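You operate a simulated robot arm through the tools that you are given. There is no shell and no other tool. Be economical: measure what you need, move in short steps, check, and stop when the job is done.

The job below is to be done with a simulated two-armed robot. You get a single attempt, and the scene is never put back.

## Task
Fit the chuck, open the tap under the dial, pump the tyre to 6 bar and close the tap.

It is judged by the outcome, as a careful person would: the job done as asked, and still so three seconds after it is handed in. It fails if anything else is knocked over, pushed out of place, dropped, spilled or broken.

## Robot
Two 7-joint arms with fingered hands on one trunk, on a base that drives. Base frame: it is fixed to the floor where the robot stands at the start and does not move with it; the origin is under the middle of the robot, x ahead of it, y to its left, z up. Lengths are in mm, angles in degrees, forces in N, time in s.
The left shoulder is at the start at [40, 146, 1080], the right one opposite. With the tool pointing down near the work surface each hand reaches from about 300 to 720 mm from the robot's upright axis, wherever it stands, measured 20 degrees to its own side. Places, roughly: tap under the dial [400, 100, 800]; tyre valve [800, 0, 800]. Payload 4 kg a hand.
Tool frame (each hand has its own): the origin (TCP) lies between the finger pads and is the grasp point; the fingertips stand 26 mm ahead of it; z points along the fingers, y is the line along which they close. Largest opening 148 mm; the body of the gripper starts 73 mm behind the TCP. The gripper is a hand of 3 fingers: y runs from the thumb to the fingers, the wrist lies at [0, 0, -224] in the tool frame, and closing takes about 1.5 s.
Orientation is that of the tool frame in the base frame, as a unit quaternion [w, x, y, z]. With the fingers straight down and closing along the base's y, the tool's x points along the base's -x, its y along +y and its z along -z.

## Interface
- The arms move only by the tool step_arm. It takes "left_moves", "right_moves" or both (then of equal length, played together; a hand with none holds still); each is a list of rows, each an object of numbers (a shift or turn left out is 0, a gripper value left out holds the last): "tx", "ty", "tz": the shift along the tool's x, y, z in units of 50 mm (1.0 is 50 mm); "ax", "ay", "az": the turn, a rotation vector about the tool's x, y, z in units of 5 degrees (1.0 is 5 degrees); "fingers": the gripper command, from -1 (fully open) to 1 (shut), values between in proportion. In form: [{"tx": .., "ty": .., "tz": .., "ax": .., "ay": .., "az": .., "fingers": ..}, ...]. A call has 1 to 10 rows; each row shifts and turns the commanded pose from where the row before left it, along the tool's axes as they then stand. A call with a number of a shift or a turn outside -1 to 1 is refused whole. Each row takes 0.2 s and may step no farther than 50 mm and 8.6 degrees from the row before; otherwise, or with a gripper value out of range, the whole call is refused. A pose out of reach is approached as far as the arm can. The call stops where the force on the tool passes 50 N (or 10 N more than at its start, if that is more) or the arm is blocked; 0.2 s more then pass. The fingers move at their own pace (about 108 mm/s each) and stop on an object; they squeeze with about 24 N. The grip force told is the motor's: it shows also when the fingers shut on nothing. Time passes only in rows, and 0.2 s behind the last, so rows that do not move let the fingers close. It gives the time, the measured TCP pose, the force on the tool (base axes), the opening and the grip force at its end, in the units of the frame above (readings bear some noise), with the torque about the TCP (base axes, N m) and any sound that the robot's microphone picked up.
- Cameras (640 x 400 px; columns grow to the right, rows downward): "scene" is now at [103.6, 16.4, 1298.3]; the picture's right is [0.18, -0.98, -0.00], its down [-0.66, -0.12, -0.75] and it looks along [0.73, 0.13, -0.67] (base axes); focal length 264 px, centre (320, 200). "left" rides on the left gripper at [-68, -39, -90] in its tool frame; the picture's right is [0.50, -0.87, 0.00], its down [0.65, 0.38, -0.65] and it looks along [0.57, 0.33, 0.76] (tool axes); focal length 222 px, centre (320, 200). "right" rides on the right gripper at [68, -39, -90] in its tool frame; the picture's right is [0.50, 0.87, 0.00], its down [-0.66, 0.38, -0.65] and it looks along [-0.57, 0.33, 0.76] (tool axes); focal length 222 px, centre (320, 200). There is no depth. A picture from a camera that has moved, and an enlarged one, comes with that camera's place and axes in the base frame and with its lens.
- capture(camera): a new picture of that camera. No time passes.
- lift_body(by): slides the trunk up (or, below 0, down) by that many mm; the arms and the scene camera ride with it, the base frame stays. It gives what a move gives, with no picture.
- roll_base(legs): drives the robot by 1 to 6 legs, each [ahead, left, turn to the left] in mm, mm and degrees, along the robot's own axes; the way and the turn of a leg run together, so that a leg with both is an arc; at most 1500 mm and 180 degrees a leg. The arms and the cameras ride along, it lands a little off, and it stops where it bumps. It gives what a move gives.
- set_grasp(shape, hand): the hand has 3 fingers and takes this shape, open, in about a second: jaw (thumb against the fingers, like two jaws); tri (thumb and two fingers); tip (a fingertip pinch); poke (one finger out to press); point (the index stretched); flat (the hand flat); cup (the hand cupped); fist (a fist). The gripper value then closes the fingers along that shape, each until it touches; the sizes above hold for jaw. It gives what a move gives, with no picture.
- head_to(pan, tilt): turns the head with the scene camera to pan (to the left, within 86 degrees either way) and tilt (down, from -29 to 69), counted from straight ahead of the robot. It gives what a move gives.
- close_up(camera, box): a new picture of the part [left, top, right, bottom] of that camera's present view, enlarged. No time passes.
- job_done(): hands the job in; it is judged then, once.

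Work in short steps. Places have to be worked out from the pictures, the camera data and where the tool is seen: move nearer, look again, correct. Check each grasp and each placing, and mend what went wrong. You have 120 turns and 88 pictures in all, those below and enlarged ones among them. Open the grippers and draw the arms clear of the work before you hand the job in, unless the task says otherwise; then end with one line.

The tools are called after "Request:" as a command line: name --argument value ..., lists and objects as JSON in quotes. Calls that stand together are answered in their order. step_arm: Moves the arms, as the interface text tells. Its arguments: {"type":"object","properties":{"left_moves":{"type":"array","items":{"type":"object","properties":{"tx":{"type":"number"},"ty":{"type":"number"},"tz":{"type":"number"},"ax":{"type":"number"},"ay":{"type":"number"},"az":{"type":"number"},"fingers":{"type":"number"}}}},"right_moves":{"type":"array","items":{"type":"object","properties":{"tx":{"type":"number"},"ty":{"type":"number"},"tz":{"type":"number"},"ax":{"type":"number"},"ay":{"type":"number"},"az":{"type":"number"},"fingers":{"type":"number"}}}}},"required":[]} The other tools are called the same way: lift_body (by) slides the trunk up or down; set_grasp (shape, hand) gives the hand a shape; roll_base (legs) drives the base; head_to (pan, tilt) turns the head that bears the scene camera; capture (camera) takes a picture; close_up (camera, box) takes an enlarged picture of a part of a camera's view; job_done () hands the job in.

At the start:

```text
time_s: 0.0
left_tcp_pos: [542.5, 309.8, 1084.5]
left_tool_rot: [0.0, 0.0, 1.0, 0.0]
left_wrist_force: [0.3, -0.2, 0.6]
left_wrist_torque: [-0.03, -0.02, 0.02]
left_gripper_width: 147.8
left_finger_force: 0.0
left_shape: jaw
right_tcp_pos: [414.2, -179.0, 1083.7]
right_tool_rot: [0.001, 0.0, 1.0, 0.0]
right_wrist_force: [0.0, 0.7, -0.2]
right_wrist_torque: [0.01, 0.0, -0.01]
right_gripper_width: 148.0
right_finger_force: 0.1
right_shape: jaw
trunk travel left (down, up): [-250.0, 256.0]
robot x, y, heading: [2.2, 5.9, -0.1]
head pan, tilt: [10.3, 41.8]
```

scene: 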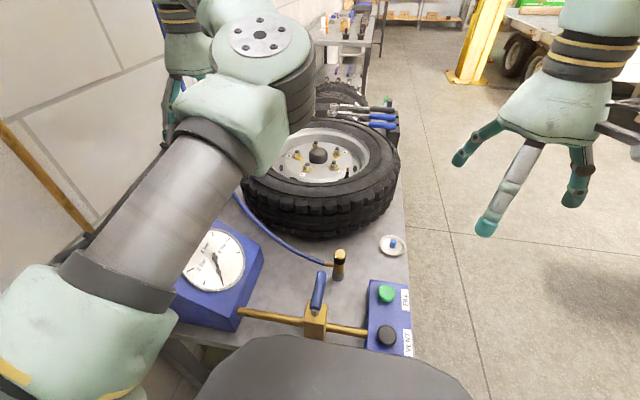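
right: 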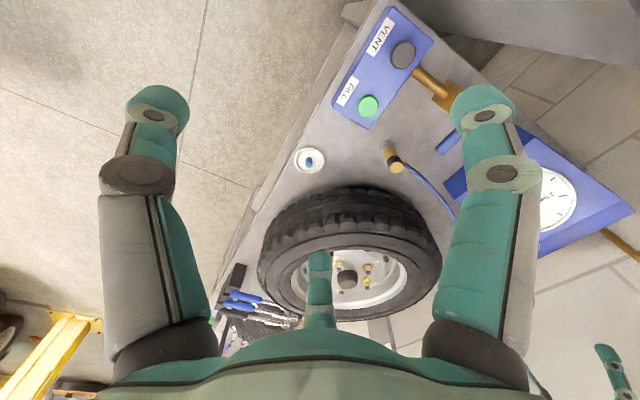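
left: 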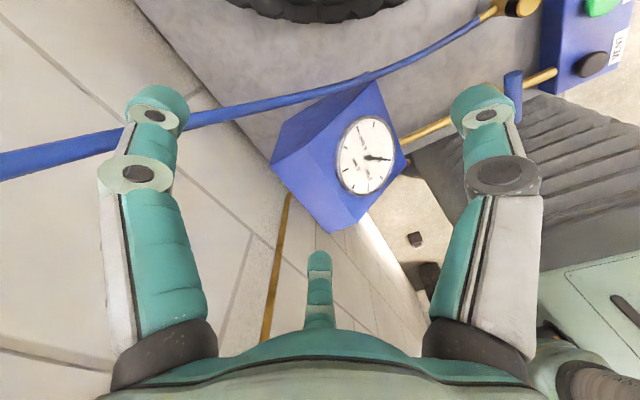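

The scene shows the dial box, the tap lever on a brass pipe, the FILL/VENT box, a chuck on a hose and the tyre. I take enlarged views for details.

Request:
close_up --camera "scene" --box '[160, 200, 440, 375]'

Request:
close_up --camera "scene" --box '[230, 90, 420, 209]'

Request:
close_up --camera "right" --box '[240, 0, 640, 320]'

```text
2.29 times, centred on (300, 288) of scene
camera zoom: at [103.6, 16.4, 1298.3], right [0.18, -0.98, 0.0], down [-0.66, -0.12, -0.75], along [0.73, 0.13, -0.67], focal length 603 px, centre (366, 0)
```

zoom: 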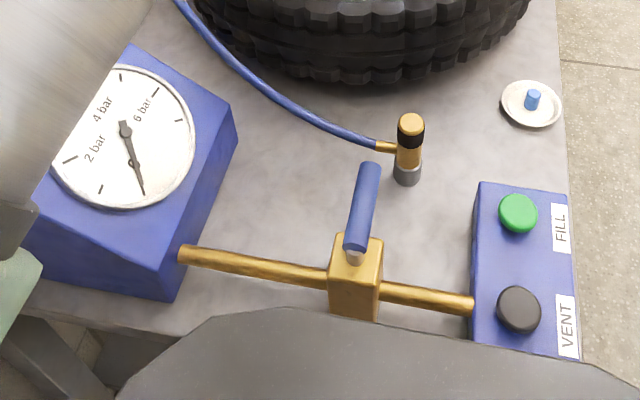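

```text
3.36 times, centred on (325, 150) of scene
camera zoom: at [103.6, 16.4, 1298.3], right [0.18, -0.98, 0.0], down [-0.66, -0.12, -0.75], along [0.73, 0.13, -0.67], focal length 887 px, centre (303, 370)
```

zoom: 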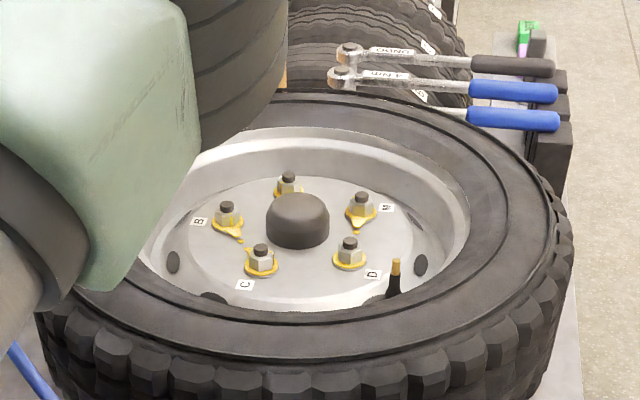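

```text
1.25 times, centred on (440, 160) of right
camera zoom: at [345.4, -218.7, 1173.9], right [-0.5, 0.87, 0.0], down [0.66, 0.38, 0.65], along [0.57, 0.33, -0.76], focal length 278 px, centre (170, 250)
```

zoom: 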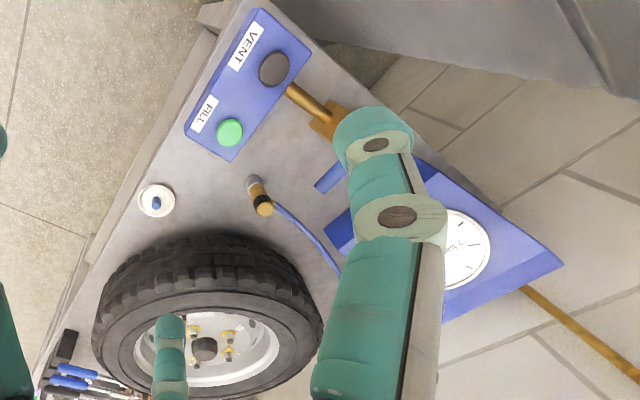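

Triangulating from both views puts the chuck top near [480, 36, 788], the bench at about z 690, the valve near [820, 50, 810], and the open bench edge at y≈-146. From here the valve is out of reach, so I drive round to the open right side and face +y, starting with the move to the right and ahead.

Request:
roll_base --legs '[[0, -620, 0], [620, 0, 0], [0, 0, 90]]'

Request:
head_to --pan 0 --tilt 45

Request:
capture --camera "scene"

```text
time_s: 10.4
left_tcp_pos: [306.0, -80.7, 1084.7]
left_tool_rot: [-0.001, 0.707, -0.707, 0.0]
left_wrist_force: [-0.3, -0.8, -0.6]
left_wrist_torque: [0.01, 0.03, -0.01]
left_gripper_width: 147.9
left_finger_force: 0.1
left_shape: jaw
right_tcp_pos: [795.9, -209.0, 1083.6]
right_tool_rot: [0.0, 0.707, -0.707, 0.0]
right_wrist_force: [-0.9, -0.1, 0.7]
right_wrist_torque: [0.01, -0.01, 0.0]
right_gripper_width: 147.8
right_finger_force: 0.1
right_shape: jaw
trunk travel left (down, up): [-250.0, 256.0]
robot x, y, heading: [616.8, -623.6, 90.0]
head pan, tilt: [10.3, 41.8]
```

```text
time_s: 11.1
left_tcp_pos: [306.3, -80.4, 1085.3]
left_tool_rot: [0.0, 0.707, -0.707, -0.001]
left_wrist_force: [-0.4, 0.7, 0.4]
left_wrist_torque: [-0.01, 0.02, 0.0]
left_gripper_width: 147.9
left_finger_force: 0.0
left_shape: jaw
right_tcp_pos: [796.7, -209.1, 1083.9]
right_tool_rot: [0.0, 0.708, -0.706, 0.0]
right_wrist_force: [0.9, 0.2, 0.1]
right_wrist_torque: [0.0, -0.01, 0.0]
right_gripper_width: 147.9
right_finger_force: 0.1
right_shape: jaw
trunk travel left (down, up): [-250.0, 256.0]
robot x, y, heading: [614.6, -625.4, 90.1]
head pan, tilt: [0.0, 45.0]
```

```text
81 pictures are left
camera scene: at [618.0, -520.3, 1293.7], right [1.0, 0.0, 0.0], down [0.0, -0.71, -0.71], along [0.0, 0.71, -0.71], focal length 264 px, centre (320, 200)
```

scene: 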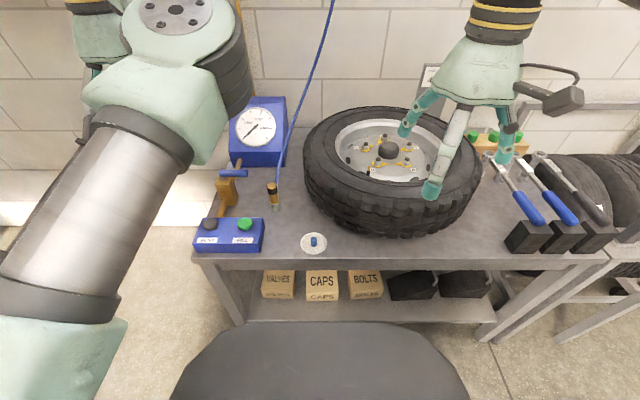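

Fine view from this side; the bench has a shelf below. I drive ahead 140 mm and look in detail.

Request:
roll_base --legs '[[140, 0, 0]]'

Request:
close_up --camera "scene" --box '[170, 90, 370, 290]'

Request:
close_up --camera "scene" --box '[290, 110, 490, 260]'

Request:
capture --camera "right"

Request:
capture --camera "left"

```text
time_s: 12.5
left_tcp_pos: [306.7, 60.9, 1086.9]
left_tool_rot: [0.0, -0.707, 0.708, 0.0]
left_wrist_force: [0.5, -1.0, -0.3]
left_wrist_torque: [0.01, -0.01, -0.01]
left_gripper_width: 147.9
left_finger_force: 0.1
left_shape: jaw
right_tcp_pos: [796.0, -69.3, 1083.2]
right_tool_rot: [0.001, 0.707, -0.707, 0.0]
right_wrist_force: [0.2, 0.4, -0.3]
right_wrist_torque: [0.01, -0.01, 0.02]
right_gripper_width: 147.9
right_finger_force: 0.0
right_shape: jaw
trunk travel left (down, up): [-250.0, 256.0]
robot x, y, heading: [616.9, -481.5, 90.1]
head pan, tilt: [0.0, 45.0]
```

```text
2.00 times, centred on (270, 190) of scene
camera zoom: at [618.2, -380.0, 1293.7], right [1.0, 0.0, 0.0], down [0.0, -0.71, -0.71], along [0.0, 0.71, -0.71], focal length 528 px, centre (420, 220)
```

zoom: 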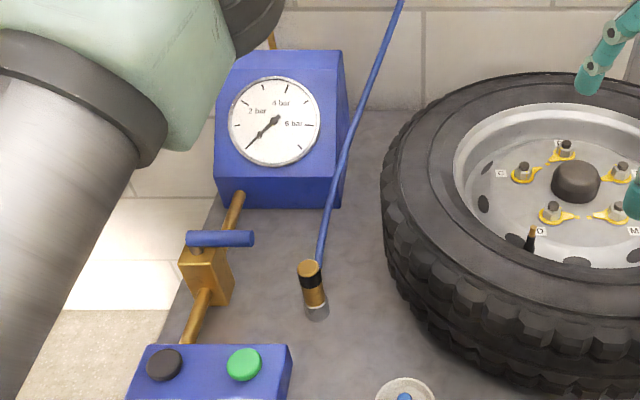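

```text
2.67 times, centred on (390, 185) of scene
camera zoom: at [618.2, -380.0, 1293.7], right [1.0, 0.0, 0.0], down [0.0, -0.71, -0.71], along [0.0, 0.71, -0.71], focal length 703 px, centre (133, 240)
```

zoom: 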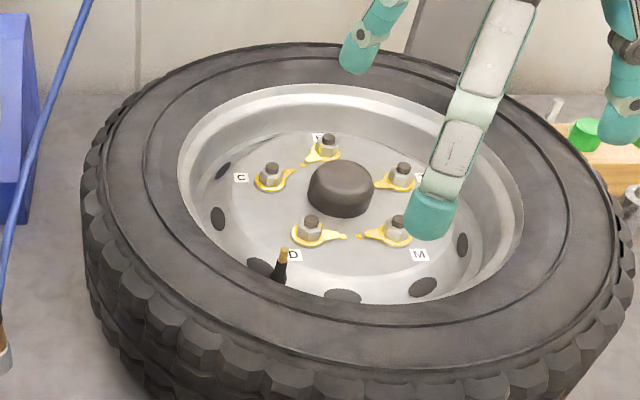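

```text
78 pictures are left
camera right: at [834.9, -136.8, 1174.3], right [-0.87, -0.5, 0.0], down [-0.38, 0.65, 0.65], along [-0.33, 0.57, -0.76], focal length 222 px, centre (320, 200)
```

right: 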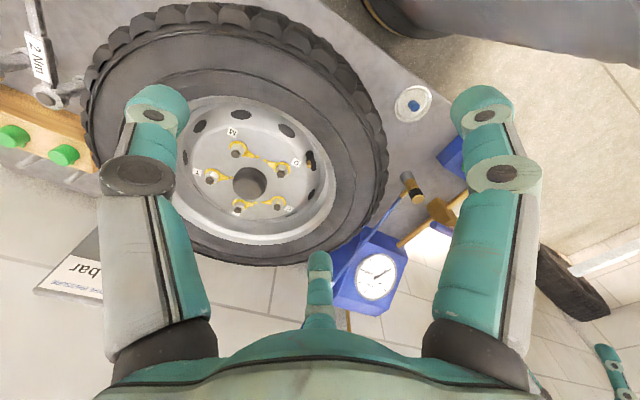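

```text
77 pictures are left
camera left: at [346.8, 127.6, 1176.4], right [0.87, -0.5, 0.0], down [-0.38, -0.66, 0.65], along [-0.33, -0.57, -0.76], focal length 222 px, centre (320, 200)
```

left: 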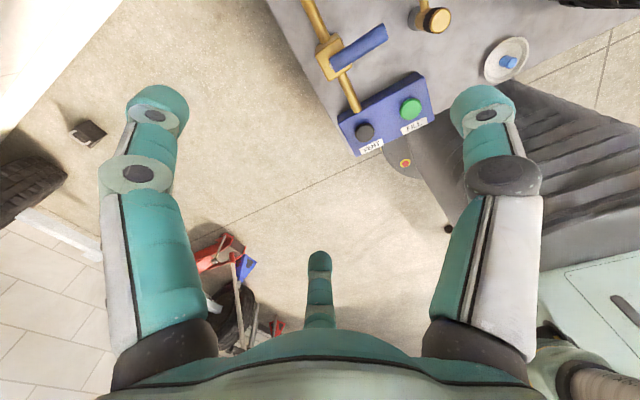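

The lever lies across the pipe (closed), pointing +x; the dial reads about 0. I judge the chuck top at (483, 37, 795) and the valve tip at (750, 49, 850). I bring the right hand above the chuck for a closer look and draw the left hand back a little.

Request:
step_arm --right_moves '[{"tx": -0.265, "ty": 0.78, "tz": 0.25}, {"tx": -0.265, "ty": 0.78, "tz": 0.25}, {"tx": -0.265, "ty": 0.78, "tz": 0.25}, {"tx": -0.265, "ty": 0.78, "tz": 0.25}, {"tx": -0.265, "ty": 0.78, "tz": 0.25}, {"tx": -0.265, "ty": 0.78, "tz": 0.25}, {"tx": -0.265, "ty": 0.78, "tz": 0.25}, {"tx": -0.265, "ty": 0.78, "tz": 0.25}]' --left_moves '[{"tx": 0.375}, {"tx": 0.375}, {"tx": 0.375}, {"tx": 0.375}, {"tx": 0.375}, {"tx": 0.375}, {"tx": 0.375}, {"tx": 0.375}]'

Request:
capture --camera "right"

Request:
capture --camera "scene"

```text
time_s: 14.3
left_tcp_pos: [284.5, -49.8, 1088.8]
left_tool_rot: [0.001, -0.706, 0.708, -0.001]
left_wrist_force: [0.5, 0.5, 0.7]
left_wrist_torque: [0.03, -0.02, 0.0]
left_gripper_width: 147.9
left_finger_force: 0.2
left_shape: jaw
left hand out of reach, approached as far as the arm can: row 4, 5, 6, 7, 8
right_tcp_pos: [487.0, 43.0, 983.9]
right_tool_rot: [0.001, -0.707, 0.707, -0.001]
right_wrist_force: [0.1, -0.3, 0.0]
right_wrist_torque: [-0.04, 0.01, 0.01]
right_gripper_width: 148.0
right_finger_force: 0.1
right_shape: jaw
trunk travel left (down, up): [-250.0, 256.0]
robot x, y, heading: [617.9, -480.9, 90.0]
head pan, tilt: [0.0, 45.0]
```

```text
76 pictures are left
camera right: at [525.2, -25.0, 1074.7], right [-0.87, -0.5, 0.0], down [-0.38, 0.66, 0.65], along [-0.33, 0.57, -0.76], focal length 222 px, centre (320, 200)
```

right: 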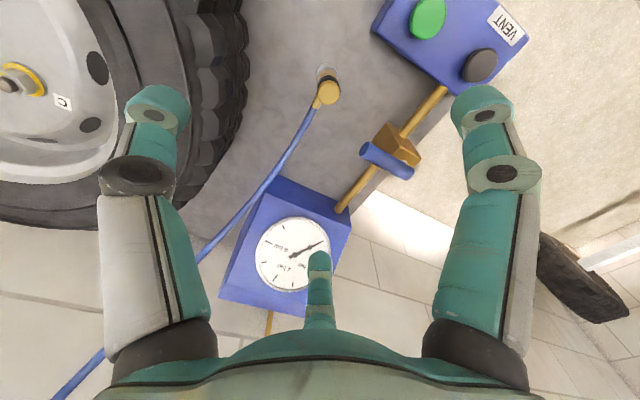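

```text
75 pictures are left
camera scene: at [616.0, -378.7, 1293.6], right [1.0, 0.0, 0.0], down [0.0, -0.71, -0.71], along [0.0, 0.71, -0.71], focal length 264 px, centre (320, 200)
```

scene: 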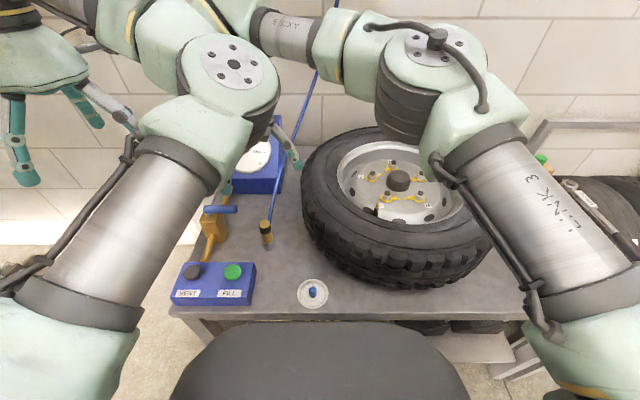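

The chuck appears at about (482, 35) with its top at z≈800. I enlarge it to see how it stands and where the hose joins.

Request:
close_up --camera "right" --box '[260, 40, 420, 140]'

Request:
close_up --camera "scene" --box '[230, 190, 310, 260]'

Request:
close_up --camera "scene" --box '[350, 170, 430, 230]'

```text
4.00 times, centred on (340, 90) of right
camera zoom: at [525.2, -25.0, 1074.7], right [-0.87, -0.5, 0.0], down [-0.38, 0.66, 0.65], along [-0.33, 0.57, -0.76], focal length 888 px, centre (240, 640)
```

zoom: 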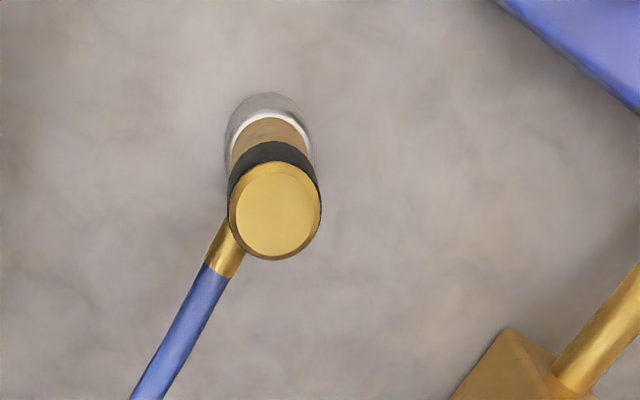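

```text
5.71 times, centred on (270, 225) of scene
camera zoom: at [616.0, -378.7, 1293.6], right [1.0, 0.0, 0.0], down [0.0, -0.71, -0.71], along [0.0, 0.71, -0.71], focal length 1507 px, centre (606, 57)
```

zoom: 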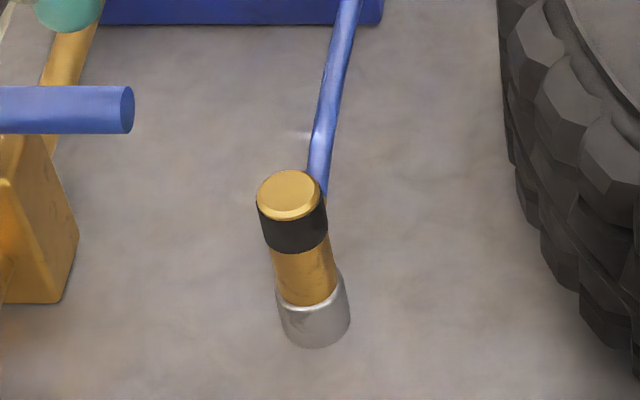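

```text
6.67 times, centred on (390, 200) of scene
camera zoom: at [616.0, -378.7, 1293.6], right [1.0, 0.0, 0.0], down [0.0, -0.71, -0.71], along [0.0, 0.71, -0.71], focal length 1758 px, centre (-147, 200)
```

zoom: 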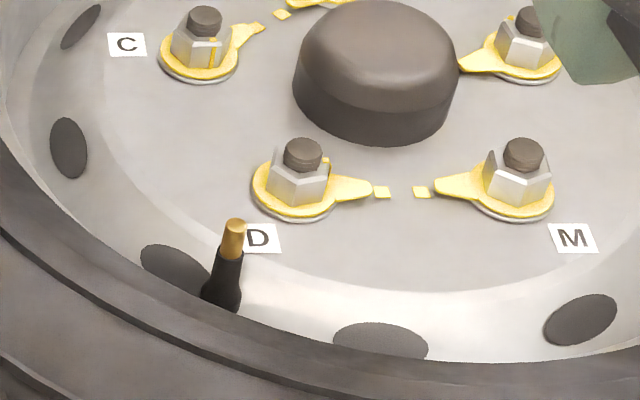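

I estimate the chuck axis at (480, 35), top z≈797, diameter 27, with the hose leaving towards +y at about z 735. To keep open fingers off the FILL box and lever, I preclose the right hand partly, centre it over the chuck and go down to z≈880 to look.

Request:
step_arm --right_moves '[{"tx": 0.16, "ty": 0.14, "tz": 0.5, "fingers": 0.2}, {"tz": 0.5}, {"tz": 0.5}, {"tz": 0.5}, {}, {}]'

Request:
capture --camera "right"

```text
time_s: 15.7
left_tcp_pos: [286.6, -49.4, 1089.5]
left_tool_rot: [0.001, -0.706, 0.708, -0.001]
left_wrist_force: [0.4, 0.7, -0.6]
left_wrist_torque: [-0.01, -0.01, 0.0]
left_gripper_width: 147.8
left_finger_force: 0.0
left_shape: jaw
right_tcp_pos: [479.4, 28.4, 884.8]
right_tool_rot: [0.0, 0.708, -0.706, 0.0]
right_wrist_force: [0.1, 0.4, 0.1]
right_wrist_torque: [-0.01, 0.02, 0.03]
right_gripper_width: 59.3
right_finger_force: 0.0
right_shape: jaw
trunk travel left (down, up): [-250.0, 256.0]
robot x, y, heading: [619.7, -482.7, 90.1]
head pan, tilt: [0.0, 45.0]
```

```text
71 pictures are left
camera right: at [517.6, -38.5, 975.4], right [-0.87, -0.5, 0.0], down [-0.38, 0.66, 0.65], along [-0.33, 0.57, -0.76], focal length 222 px, centre (320, 200)
```

right: 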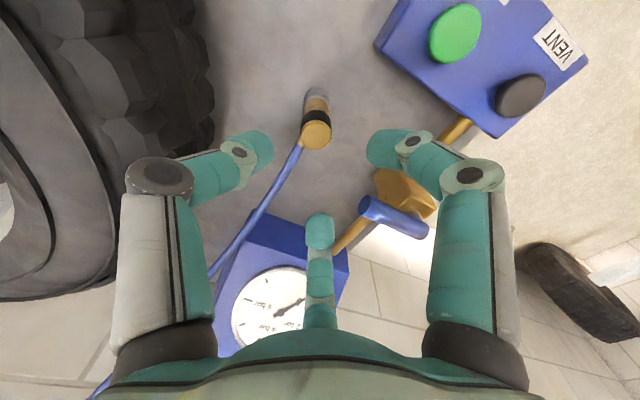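

The chuck top now resolves to (480, 35), so I correct +7 mm in y and go down around it, to TCP z≈782.

Request:
step_arm --right_moves '[{"tx": -0.13}, {"tz": 0.5}, {"tz": 0.5}, {"tz": 0.5}, {"tz": 0.5}, {}]'

Request:
capture --camera "right"

```text
time_s: 17.1
left_tcp_pos: [286.8, -50.0, 1089.7]
left_tool_rot: [0.0, -0.706, 0.708, 0.0]
left_wrist_force: [0.5, 0.3, -0.7]
left_wrist_torque: [-0.05, -0.01, -0.01]
left_gripper_width: 148.0
left_finger_force: 0.0
left_shape: jaw
right_tcp_pos: [476.9, 34.4, 783.2]
right_tool_rot: [0.0, 0.707, -0.707, 0.0]
right_wrist_force: [0.2, 0.8, 0.0]
right_wrist_torque: [-0.01, -0.02, 0.02]
right_gripper_width: 59.7
right_finger_force: 0.1
right_shape: jaw
trunk travel left (down, up): [-250.0, 256.0]
robot x, y, heading: [618.7, -485.8, 90.0]
head pan, tilt: [0.0, 45.0]
```

```text
70 pictures are left
camera right: at [514.8, -33.1, 874.1], right [-0.87, -0.5, 0.0], down [-0.38, 0.66, 0.65], along [-0.33, 0.57, -0.76], focal length 222 px, centre (320, 200)
```

right: 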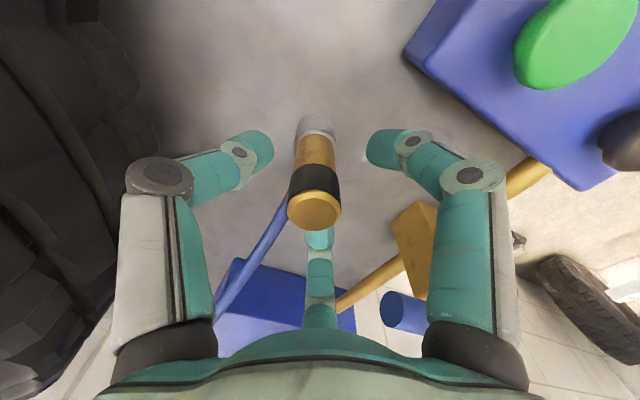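

The chuck is between the fingers, with the hose clear between two of them. I centre by 3 mm and close.

Request:
step_arm --right_moves '[{"tx": 0.03, "ty": -0.07}, {"fingers": 1}, {}, {}, {}, {}, {}, {}]'

Request:
capture --camera "right"

```text
time_s: 18.9
left_tcp_pos: [286.5, -49.2, 1089.3]
left_tool_rot: [0.001, -0.707, 0.708, -0.001]
left_wrist_force: [-0.4, -0.6, 0.4]
left_wrist_torque: [-0.04, -0.03, 0.0]
left_gripper_width: 147.9
left_finger_force: 0.1
left_shape: jaw
right_tcp_pos: [481.0, 33.8, 783.9]
right_tool_rot: [0.0, 0.708, -0.707, 0.0]
right_wrist_force: [-1.0, 0.9, -0.1]
right_wrist_torque: [0.0, -0.02, -0.01]
right_gripper_width: 20.8
right_finger_force: 23.2
right_shape: jaw
trunk travel left (down, up): [-250.0, 256.0]
robot x, y, heading: [617.7, -483.3, 90.0]
head pan, tilt: [0.0, 45.0]
```

```text
69 pictures are left
camera right: at [518.8, -34.2, 874.3], right [-0.87, -0.5, 0.0], down [-0.38, 0.66, 0.65], along [-0.33, 0.57, -0.76], focal length 222 px, centre (320, 200)
```

right: 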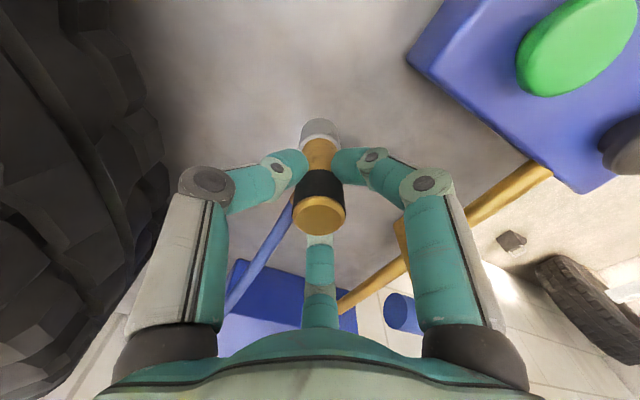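

Gripped (23 N). I lift straight up and check that the chuck comes out of its stand.

Request:
step_arm --right_moves '[{"tz": -0.3}, {"tz": -0.4}, {"tz": -0.5}, {"tz": -0.5}, {"tz": -0.5}, {"tz": -0.5}, {"tz": -0.5}, {"tz": -0.5}]'

Request:
capture --camera "scene"

Request:
capture --camera "right"

```text
time_s: 20.7
left_tcp_pos: [286.3, -49.4, 1090.6]
left_tool_rot: [0.0, -0.706, 0.708, 0.0]
left_wrist_force: [1.5, 1.4, 0.3]
left_wrist_torque: [0.02, 0.01, 0.0]
left_gripper_width: 148.0
left_finger_force: 0.1
left_shape: jaw
right_tcp_pos: [482.5, 32.5, 968.1]
right_tool_rot: [0.0, 0.707, -0.707, -0.001]
right_wrist_force: [-0.3, -0.5, -1.0]
right_wrist_torque: [0.0, -0.04, 0.01]
right_gripper_width: 20.9
right_finger_force: 23.8
right_shape: jaw
trunk travel left (down, up): [-250.0, 256.0]
robot x, y, heading: [613.3, -482.6, 90.0]
head pan, tilt: [0.0, 45.0]
```

```text
68 pictures are left
camera scene: at [618.1, -379.4, 1293.7], right [1.0, 0.0, 0.0], down [0.0, -0.71, -0.71], along [0.0, 0.71, -0.71], focal length 264 px, centre (320, 200)
```

scene: 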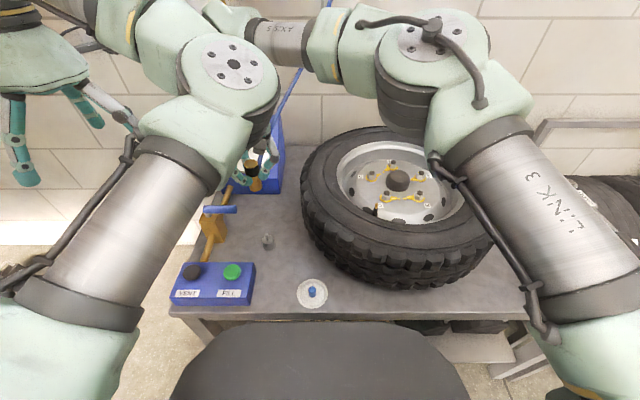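

```text
67 pictures are left
camera right: at [520.5, -34.8, 1058.3], right [-0.87, -0.5, 0.0], down [-0.38, 0.66, 0.65], along [-0.33, 0.57, -0.76], focal length 222 px, centre (320, 200)
```

right: 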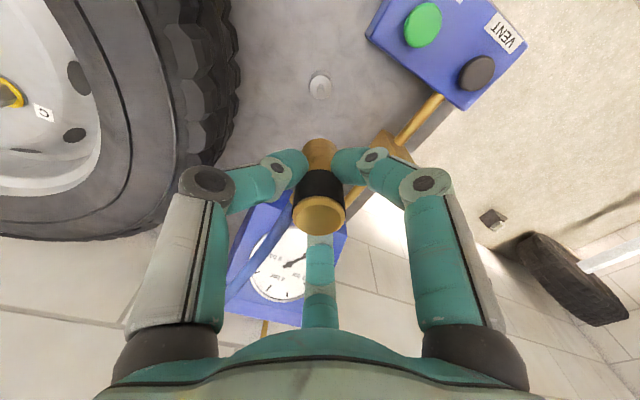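

The chuck is free and the stand stays put. I carry it up 30 mm and across to above the valve.

Request:
step_arm --right_moves '[{"tz": -0.6}, {"ty": -0.6, "tx": -0.04}, {"ty": -0.6, "tx": -0.04}, {"ty": -0.6, "tx": -0.04}, {"ty": -0.6, "tx": -0.04}, {"ty": -0.6, "tx": -0.04}, {"ty": -0.6, "tx": -0.04}, {"ty": -0.6, "tx": -0.04}, {"ty": -0.6, "tx": -0.04}, {"ty": -0.5}]'

Request:
capture --camera "right"

Request:
capture --camera "scene"

```text
time_s: 22.9
left_tcp_pos: [287.4, -48.1, 1089.7]
left_tool_rot: [-0.001, -0.707, 0.707, 0.0]
left_wrist_force: [0.8, -0.7, -0.6]
left_wrist_torque: [0.03, 0.02, -0.01]
left_gripper_width: 148.4
left_finger_force: 0.0
left_shape: jaw
right_tcp_pos: [749.2, 49.5, 998.6]
right_tool_rot: [-0.001, -0.707, 0.707, 0.0]
right_wrist_force: [-0.4, 1.2, -1.6]
right_wrist_torque: [-0.02, 0.01, 0.01]
right_gripper_width: 20.6
right_finger_force: 24.0
right_shape: jaw
trunk travel left (down, up): [-250.0, 256.0]
robot x, y, heading: [619.8, -483.6, 90.1]
head pan, tilt: [0.0, 45.0]
```

```text
66 pictures are left
camera right: at [787.7, -17.2, 1088.3], right [-0.87, -0.5, 0.0], down [-0.38, 0.66, 0.65], along [-0.33, 0.57, -0.76], focal length 222 px, centre (320, 200)
```

right: 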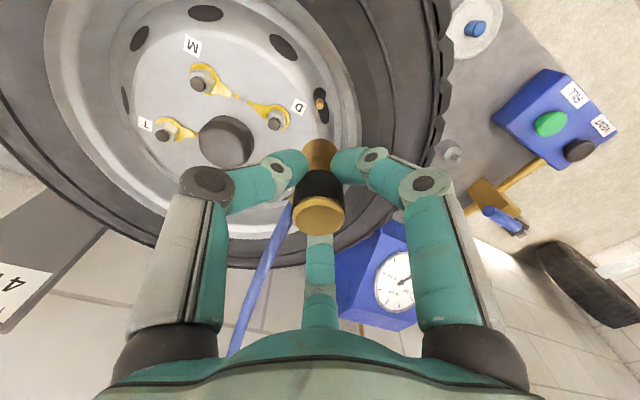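

```text
65 pictures are left
camera scene: at [619.3, -379.0, 1293.6], right [1.0, 0.0, 0.0], down [0.0, -0.71, -0.71], along [0.0, 0.71, -0.71], focal length 264 px, centre (320, 200)
```

scene: 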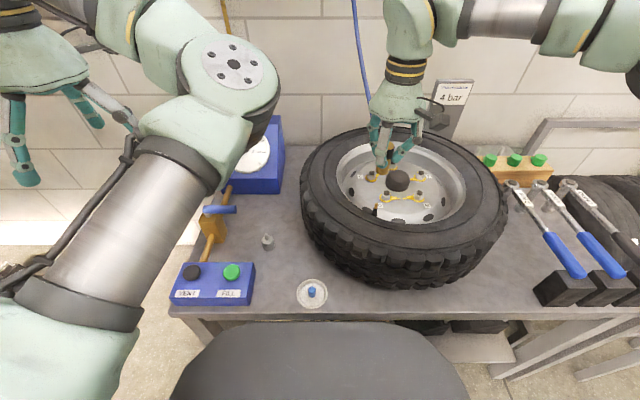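

The valve resolves to about (750, 48), directly below. I enlarge the wall sign and the valve/chuck to judge both.

Request:
close_up --camera "scene" --box '[420, 70, 490, 120]'

Request:
close_up --camera "right" --box '[260, 70, 380, 150]'

Request:
close_up --camera "scene" --box '[345, 120, 445, 220]'

```text
8.00 times, centred on (455, 95) of scene
camera zoom: at [619.3, -379.0, 1293.6], right [1.0, 0.0, 0.0], down [0.0, -0.71, -0.71], along [0.0, 0.71, -0.71], focal length 2110 px, centre (-760, 1040)
```

zoom: 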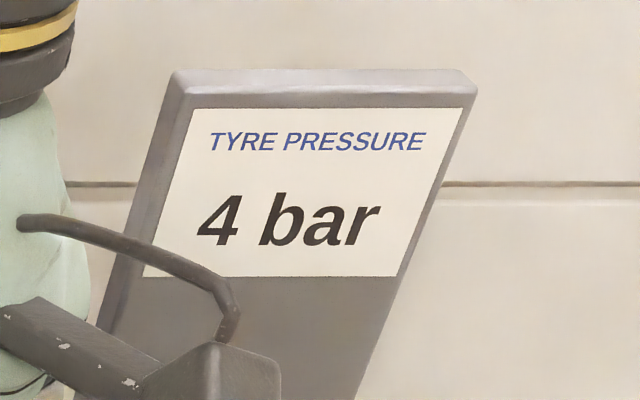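

```text
5.00 times, centred on (320, 110) of right
camera zoom: at [787.7, -17.2, 1088.3], right [-0.87, -0.5, 0.0], down [-0.38, 0.66, 0.65], along [-0.33, 0.57, -0.76], focal length 1111 px, centre (320, 650)
```

zoom: 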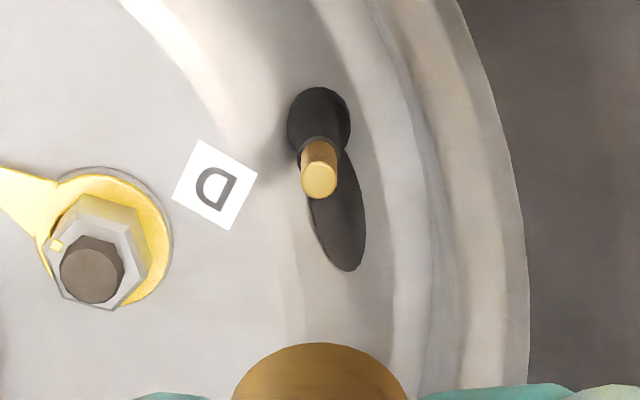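

```text
4.00 times, centred on (395, 170) of scene
camera zoom: at [619.3, -379.0, 1293.6], right [1.0, 0.0, 0.0], down [0.0, -0.71, -0.71], along [0.0, 0.71, -0.71], focal length 1055 px, centre (20, 320)
```

zoom: 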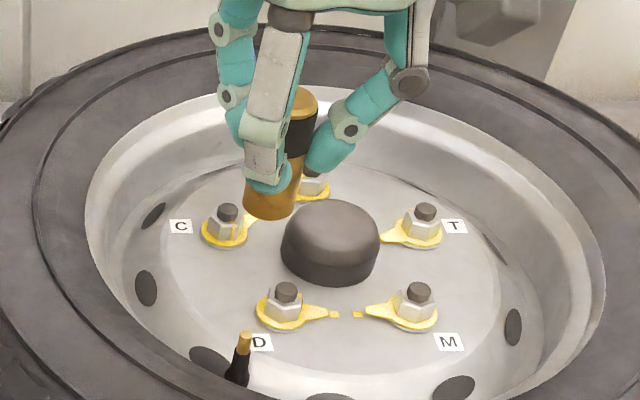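

The sign reads 4 bar, but the task explicitly asks for 6 bar, so I go by the task. Chuck bottom is about 45 mm below the TCP and well centred, valve tip at z≈855; I lower to just above the valve.

Request:
step_arm --right_moves '[{"tx": 0.02, "tz": 0.5}, {"tz": 0.5}, {"tz": 0.4}, {"tz": 0.3}, {}]'

Request:
close_up --camera "right" --box '[240, 70, 400, 230]'

Request:
close_up --camera "scene" --box '[345, 130, 445, 230]'

```text
time_s: 24.1
left_tcp_pos: [286.3, -50.1, 1090.0]
left_tool_rot: [0.001, -0.707, 0.708, 0.0]
left_wrist_force: [0.2, 0.0, 0.3]
left_wrist_torque: [-0.02, -0.02, 0.03]
left_gripper_width: 147.6
left_finger_force: 0.1
left_shape: jaw
right_tcp_pos: [748.5, 48.8, 912.2]
right_tool_rot: [0.0, -0.707, 0.708, 0.0]
right_wrist_force: [0.4, -0.6, -0.7]
right_wrist_torque: [0.0, -0.01, 0.01]
right_gripper_width: 20.7
right_finger_force: 23.6
right_shape: jaw
trunk travel left (down, up): [-250.0, 256.0]
robot x, y, heading: [619.9, -480.6, 90.0]
head pan, tilt: [0.0, 45.0]
```

```text
2.50 times, centred on (320, 150) of right
camera zoom: at [786.3, -18.4, 1002.7], right [-0.87, -0.5, 0.0], down [-0.38, 0.66, 0.65], along [-0.33, 0.57, -0.76], focal length 555 px, centre (320, 325)
```

zoom: 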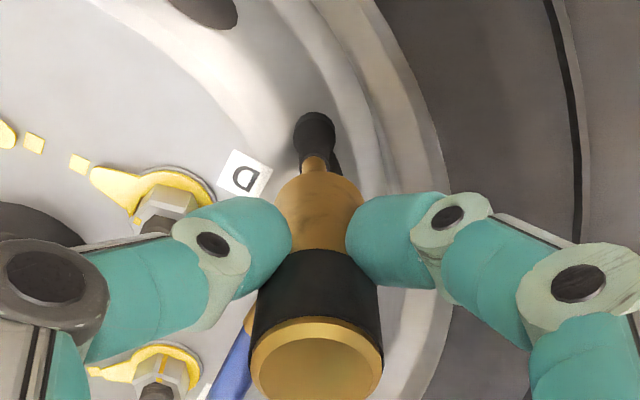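

```text
4.00 times, centred on (395, 180) of scene
camera zoom: at [618.0, -379.1, 1293.7], right [1.0, 0.0, 0.0], down [0.0, -0.71, -0.71], along [0.0, 0.71, -0.71], focal length 1055 px, centre (20, 280)
```

zoom: 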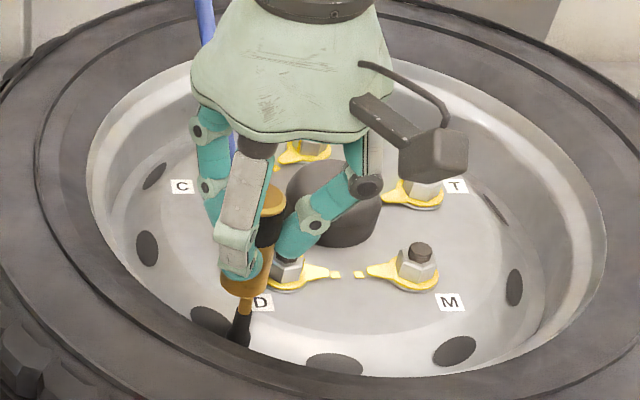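

The valve lines up under the chuck in both views. I press down slowly, 4 mm a row, watching force and sound.

Request:
step_arm --right_moves '[{"tz": 0.08}, {"tz": 0.08}, {"tz": 0.08}, {"tz": 0.08}, {}]'

Request:
close_up --camera "scene" --box '[355, 160, 435, 230]'

```text
time_s: 25.3
left_tcp_pos: [285.2, -52.1, 1089.4]
left_tool_rot: [0.001, -0.707, 0.707, 0.0]
left_wrist_force: [-0.1, -0.6, -0.1]
left_wrist_torque: [0.01, -0.03, -0.01]
left_gripper_width: 148.0
left_finger_force: 0.1
left_shape: jaw
right_tcp_pos: [744.6, 48.7, 901.7]
right_tool_rot: [-0.002, 0.707, -0.707, -0.004]
right_wrist_force: [-4.0, 4.5, 30.5]
right_wrist_torque: [0.14, 0.02, 0.07]
right_gripper_width: 23.2
right_finger_force: 24.4
right_shape: jaw
trunk travel left (down, up): [-250.0, 256.0]
robot x, y, heading: [614.8, -482.7, 90.0]
head pan, tilt: [0.0, 45.0]
```

```text
5.71 times, centred on (395, 195) of scene
camera zoom: at [616.5, -381.9, 1294.1], right [1.0, 0.0, 0.0], down [0.0, -0.71, -0.71], along [0.0, 0.71, -0.71], focal length 1507 px, centre (-109, 229)
```

zoom: 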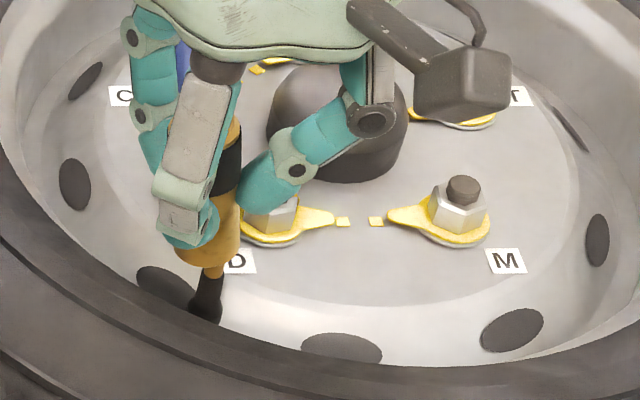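

Force is 30 N at TCP z≈902, and the TCP has shifted a little in x. I look from the hand camera to see whether the valve has entered the chuck.

Request:
close_up --camera "right" --box '[270, 90, 370, 190]'

```text
4.00 times, centred on (320, 140) of right
camera zoom: at [782.9, -19.7, 991.1], right [-0.87, -0.5, 0.0], down [-0.38, 0.65, 0.66], along [-0.33, 0.57, -0.75], focal length 888 px, centre (320, 440)
```

zoom: 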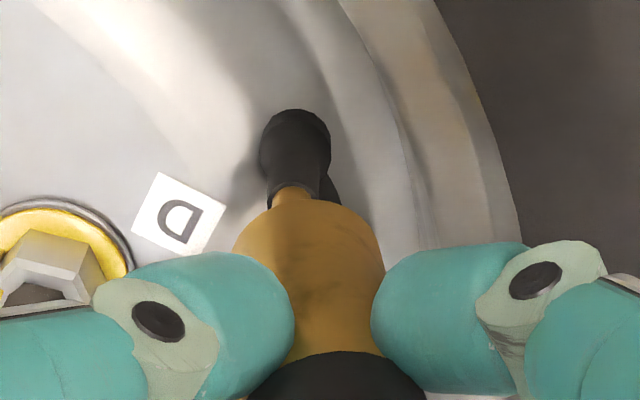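

The chuck is resting on the valve tip about 3 mm off (it should go +x, a bit +y). I back up 12 mm and look again to correct.

Request:
step_arm --right_moves '[{"tz": -0.16}, {"tz": -0.16}, {"tx": -0.02, "ty": -0.03}, {}]'

Request:
close_up --camera "right" --box '[270, 90, 370, 190]'

Request:
close_up --camera "scene" --box '[355, 160, 435, 230]'

```text
time_s: 26.3
left_tcp_pos: [287.4, -50.2, 1089.5]
left_tool_rot: [0.0, -0.707, 0.707, 0.0]
left_wrist_force: [-0.3, 0.4, 0.5]
left_wrist_torque: [0.01, 0.03, 0.02]
left_gripper_width: 148.1
left_finger_force: 0.1
left_shape: jaw
right_tcp_pos: [748.6, 49.7, 913.7]
right_tool_rot: [-0.001, -0.707, 0.707, 0.0]
right_wrist_force: [0.5, -0.4, -2.2]
right_wrist_torque: [-0.02, -0.02, -0.04]
right_gripper_width: 22.0
right_finger_force: 24.0
right_shape: jaw
trunk travel left (down, up): [-250.0, 256.0]
robot x, y, heading: [616.9, -483.2, 89.9]
head pan, tilt: [0.0, 45.0]
```

```text
4.00 times, centred on (320, 140) of right
camera zoom: at [787.4, -17.9, 1003.6], right [-0.87, -0.5, 0.0], down [-0.38, 0.66, 0.65], along [-0.33, 0.56, -0.76], focal length 888 px, centre (320, 440)
```

zoom: 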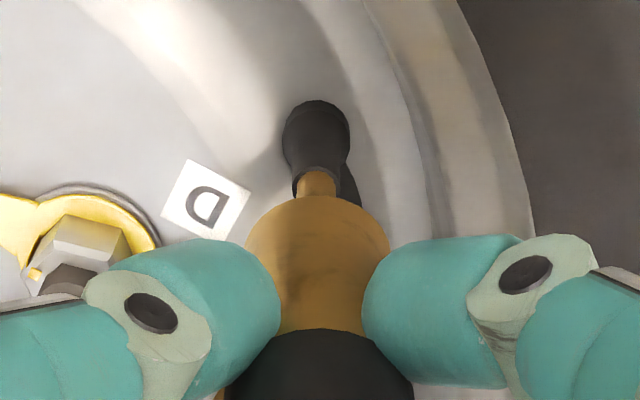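

```text
5.71 times, centred on (395, 195) of scene
camera zoom: at [618.4, -378.8, 1293.6], right [1.0, 0.0, 0.0], down [0.0, -0.71, -0.71], along [0.0, 0.71, -0.71], focal length 1507 px, centre (-109, 229)
```

zoom: 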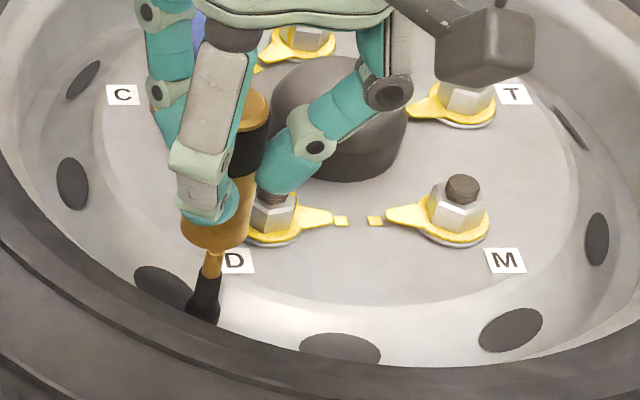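

Now the stem and chuck are in line in the hand camera; triangulated chuck bottom is (748.7, 48.2, 864), valve (750, 48). I shift +1 mm in x and lower gently to first contact.

Request:
step_arm --right_moves '[{"ty": -0.025}, {"tz": 0.06}, {"tz": 0.06}, {"tz": 0.06}, {}]'

```text
time_s: 27.5
left_tcp_pos: [286.5, -49.0, 1089.5]
left_tool_rot: [0.0, -0.707, 0.707, 0.0]
left_wrist_force: [-0.3, -0.3, -0.9]
left_wrist_torque: [-0.02, 0.03, 0.0]
left_gripper_width: 147.8
left_finger_force: 0.1
left_shape: jaw
right_tcp_pos: [749.0, 50.4, 904.5]
right_tool_rot: [0.001, -0.707, 0.707, 0.0]
right_wrist_force: [0.1, 0.8, -1.1]
right_wrist_torque: [0.01, -0.01, -0.01]
right_gripper_width: 21.9
right_finger_force: 23.5
right_shape: jaw
trunk travel left (down, up): [-250.0, 256.0]
robot x, y, heading: [617.8, -479.6, 89.7]
head pan, tilt: [0.0, 45.0]
```

No contact yet; I go on 2 mm a row.

Request:
step_arm --right_moves '[{"tz": 0.04}, {"tz": 0.04}, {"tz": 0.04}, {}]'

Request:
close_up --camera "right" --box '[270, 90, 370, 190]'

```text
time_s: 28.5
left_tcp_pos: [286.8, -50.8, 1089.9]
left_tool_rot: [0.0, -0.707, 0.708, 0.0]
left_wrist_force: [0.4, 0.9, -0.1]
left_wrist_torque: [-0.02, 0.01, -0.04]
left_gripper_width: 147.9
left_finger_force: 0.2
left_shape: jaw
right_tcp_pos: [749.2, 49.9, 900.6]
right_tool_rot: [0.001, -0.707, 0.707, 0.003]
right_wrist_force: [1.9, 1.1, 16.0]
right_wrist_torque: [-0.01, -0.17, 0.04]
right_gripper_width: 21.9
right_finger_force: 23.8
right_shape: jaw
trunk travel left (down, up): [-250.0, 256.0]
robot x, y, heading: [618.1, -482.7, 90.0]
head pan, tilt: [0.0, 45.0]
```

```text
4.00 times, centred on (320, 140) of right
camera zoom: at [786.3, -18.7, 990.4], right [-0.87, -0.5, 0.0], down [-0.38, 0.65, 0.66], along [-0.33, 0.57, -0.75], focal length 888 px, centre (320, 440)
```

zoom: 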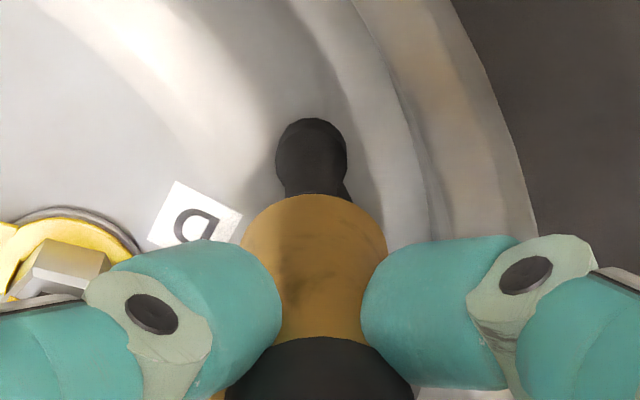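

Well aligned, with 16 N of resistance and no sideways drift. I press on a few millimetres.

Request:
step_arm --right_moves '[{"tz": 0.04}, {"tz": 0.04}, {"tz": 0.04}, {}]'

Request:
close_up --camera "right" --box '[270, 90, 370, 190]'

Request:
close_up --camera "scene" --box '[355, 160, 435, 230]'

```text
time_s: 29.5
left_tcp_pos: [286.9, -50.7, 1090.2]
left_tool_rot: [0.0, -0.707, 0.707, 0.0]
left_wrist_force: [0.6, 0.3, 0.2]
left_wrist_torque: [0.02, 0.01, 0.03]
left_gripper_width: 147.9
left_finger_force: 0.0
left_shape: jaw
right_tcp_pos: [749.1, 47.3, 892.2]
right_tool_rot: [-0.001, -0.707, 0.707, -0.002]
right_wrist_force: [1.9, -3.0, -4.8]
right_wrist_torque: [-0.16, -0.13, -0.01]
right_gripper_width: 21.7
right_finger_force: 24.1
right_shape: jaw
trunk travel left (down, up): [-250.0, 256.0]
robot x, y, heading: [619.6, -482.1, 90.0]
head pan, tilt: [0.0, 45.0]
```

```text
4.00 times, centred on (320, 140) of right
camera zoom: at [787.6, -19.4, 981.9], right [-0.87, -0.5, 0.0], down [-0.38, 0.66, 0.65], along [-0.33, 0.56, -0.76], focal length 888 px, centre (320, 440)
```

zoom: 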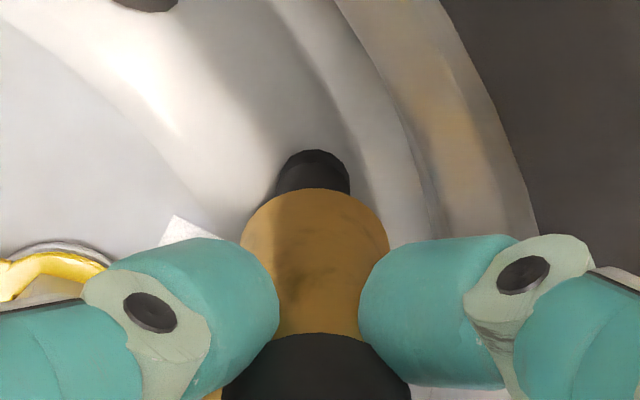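

```text
5.71 times, centred on (395, 195) of scene
camera zoom: at [618.6, -379.7, 1293.6], right [1.0, 0.0, 0.0], down [0.0, -0.71, -0.71], along [0.0, 0.71, -0.71], focal length 1507 px, centre (-109, 229)
```

zoom: 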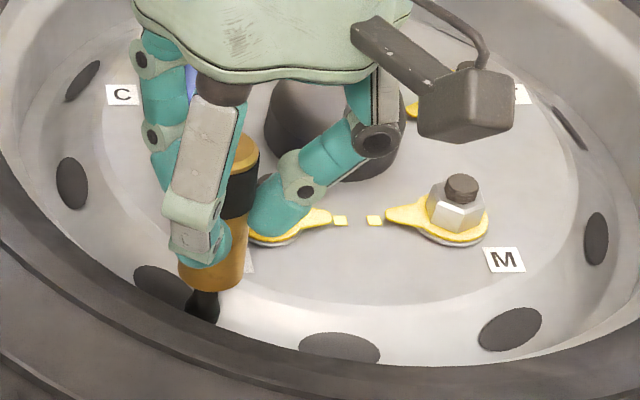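

The chuck dropped onto the valve (z 892, force now -5 N). I press a little further to make sure it is seated.

Request:
step_arm --right_moves '[{"tz": 0.06}, {"tz": 0.06}, {}]'

```text
time_s: 30.3
left_tcp_pos: [287.6, -51.7, 1089.9]
left_tool_rot: [0.001, -0.707, 0.707, 0.001]
left_wrist_force: [0.7, -0.9, 0.4]
left_wrist_torque: [0.0, -0.02, -0.01]
left_gripper_width: 147.9
left_finger_force: 0.1
left_shape: jaw
right_tcp_pos: [748.9, 48.0, 887.4]
right_tool_rot: [-0.001, -0.707, 0.707, 0.001]
right_wrist_force: [5.4, -5.3, 8.3]
right_wrist_torque: [-0.27, -0.25, 0.0]
right_gripper_width: 21.6
right_finger_force: 23.8
right_shape: jaw
trunk travel left (down, up): [-250.0, 256.0]
robot x, y, heading: [617.6, -483.7, 90.0]
head pan, tilt: [0.0, 45.0]
```

It goes on moving with a light 8 N; I push on carefully.

Request:
step_arm --right_moves '[{"tz": 0.06}, {"tz": 0.06}, {}]'

Request:
close_up --camera "scene" --box '[355, 160, 435, 230]'

```text
time_s: 31.1
left_tcp_pos: [288.5, -51.1, 1091.3]
left_tool_rot: [0.001, -0.706, 0.708, 0.001]
left_wrist_force: [0.6, 0.0, -0.6]
left_wrist_torque: [0.01, 0.01, 0.02]
left_gripper_width: 148.0
left_finger_force: 0.1
left_shape: jaw
right_tcp_pos: [750.2, 47.7, 882.6]
right_tool_rot: [0.0, -0.707, 0.708, 0.002]
right_wrist_force: [9.3, -6.4, 14.3]
right_wrist_torque: [-0.23, -0.34, 0.0]
right_gripper_width: 21.7
right_finger_force: 23.9
right_shape: jaw
trunk travel left (down, up): [-250.0, 256.0]
robot x, y, heading: [617.8, -483.9, 90.1]
head pan, tilt: [0.0, 45.0]
```

```text
5.71 times, centred on (395, 195) of scene
camera zoom: at [619.2, -381.8, 1293.9], right [1.0, 0.0, 0.0], down [0.0, -0.71, -0.71], along [0.0, 0.71, -0.71], focal length 1507 px, centre (-109, 229)
```

zoom: 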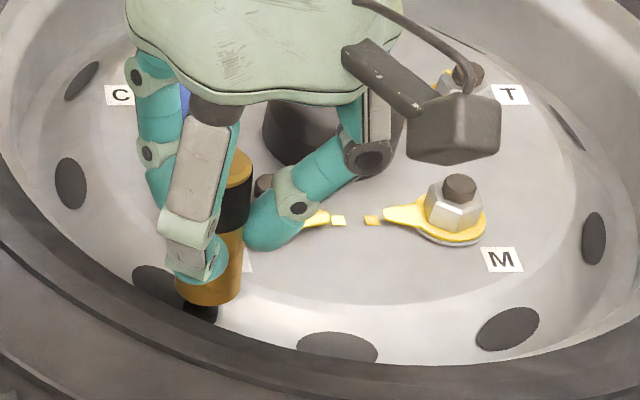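

The chuck overlaps the valve by some 20 mm. I do a light tug of 4–6 mm to see if it holds.

Request:
step_arm --right_moves '[{"tz": -0.06}, {"tz": -0.06}, {}]'

Request:
close_up --camera "right" --box '[270, 90, 370, 190]'

```text
time_s: 31.9
left_tcp_pos: [288.2, -49.7, 1090.2]
left_tool_rot: [0.0, -0.707, 0.708, 0.0]
left_wrist_force: [0.1, 0.2, 0.7]
left_wrist_torque: [0.01, 0.0, 0.0]
left_gripper_width: 148.1
left_finger_force: 0.1
left_shape: jaw
right_tcp_pos: [749.3, 49.2, 885.0]
right_tool_rot: [0.0, 0.707, -0.707, 0.001]
right_wrist_force: [5.8, -4.6, -7.0]
right_wrist_torque: [-0.21, -0.15, -0.02]
right_gripper_width: 21.3
right_finger_force: 23.9
right_shape: jaw
trunk travel left (down, up): [-250.0, 256.0]
robot x, y, heading: [617.2, -483.5, 90.0]
head pan, tilt: [0.0, 45.0]
```

```text
4.00 times, centred on (320, 140) of right
camera zoom: at [787.6, -19.2, 975.5], right [-0.87, -0.5, 0.0], down [-0.38, 0.66, 0.65], along [-0.33, 0.56, -0.76], focal length 888 px, centre (320, 440)
```

zoom: 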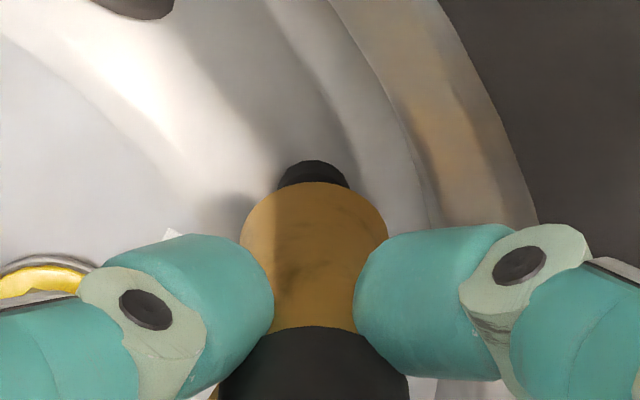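

The tug is resisted (-7 N, the TCP only followed partly), so the chuck grips the valve. I release to a partial opening and look.

Request:
step_arm --right_moves '[{"tz": 0.05}, {"fingers": 0.6}, {"fingers": 0.3}, {}, {}, {}]'

Request:
capture --camera "right"

```text
time_s: 33.3
left_tcp_pos: [287.1, -49.2, 1089.9]
left_tool_rot: [-0.001, -0.707, 0.708, 0.001]
left_wrist_force: [0.3, 0.3, -0.4]
left_wrist_torque: [-0.05, 0.0, -0.02]
left_gripper_width: 147.8
left_finger_force: 0.1
left_shape: jaw
right_tcp_pos: [748.9, 49.4, 885.7]
right_tool_rot: [0.0, -0.707, 0.707, 0.0]
right_wrist_force: [-0.8, 0.3, 0.0]
right_wrist_torque: [-0.02, 0.01, 0.02]
right_gripper_width: 51.5
right_finger_force: 0.1
right_shape: jaw
trunk travel left (down, up): [-250.0, 256.0]
robot x, y, heading: [617.4, -484.8, 90.2]
head pan, tilt: [0.0, 45.0]
```

```text
50 pictures are left
camera right: at [787.0, -18.6, 974.3], right [-0.87, -0.5, 0.0], down [-0.38, 0.66, 0.65], along [-0.33, 0.57, -0.76], focal length 222 px, centre (320, 200)
```

right: 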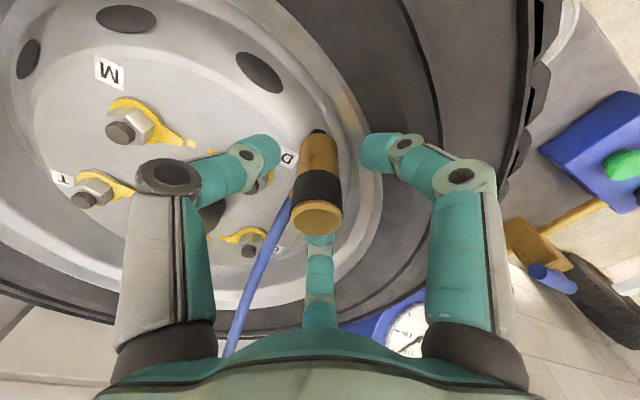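

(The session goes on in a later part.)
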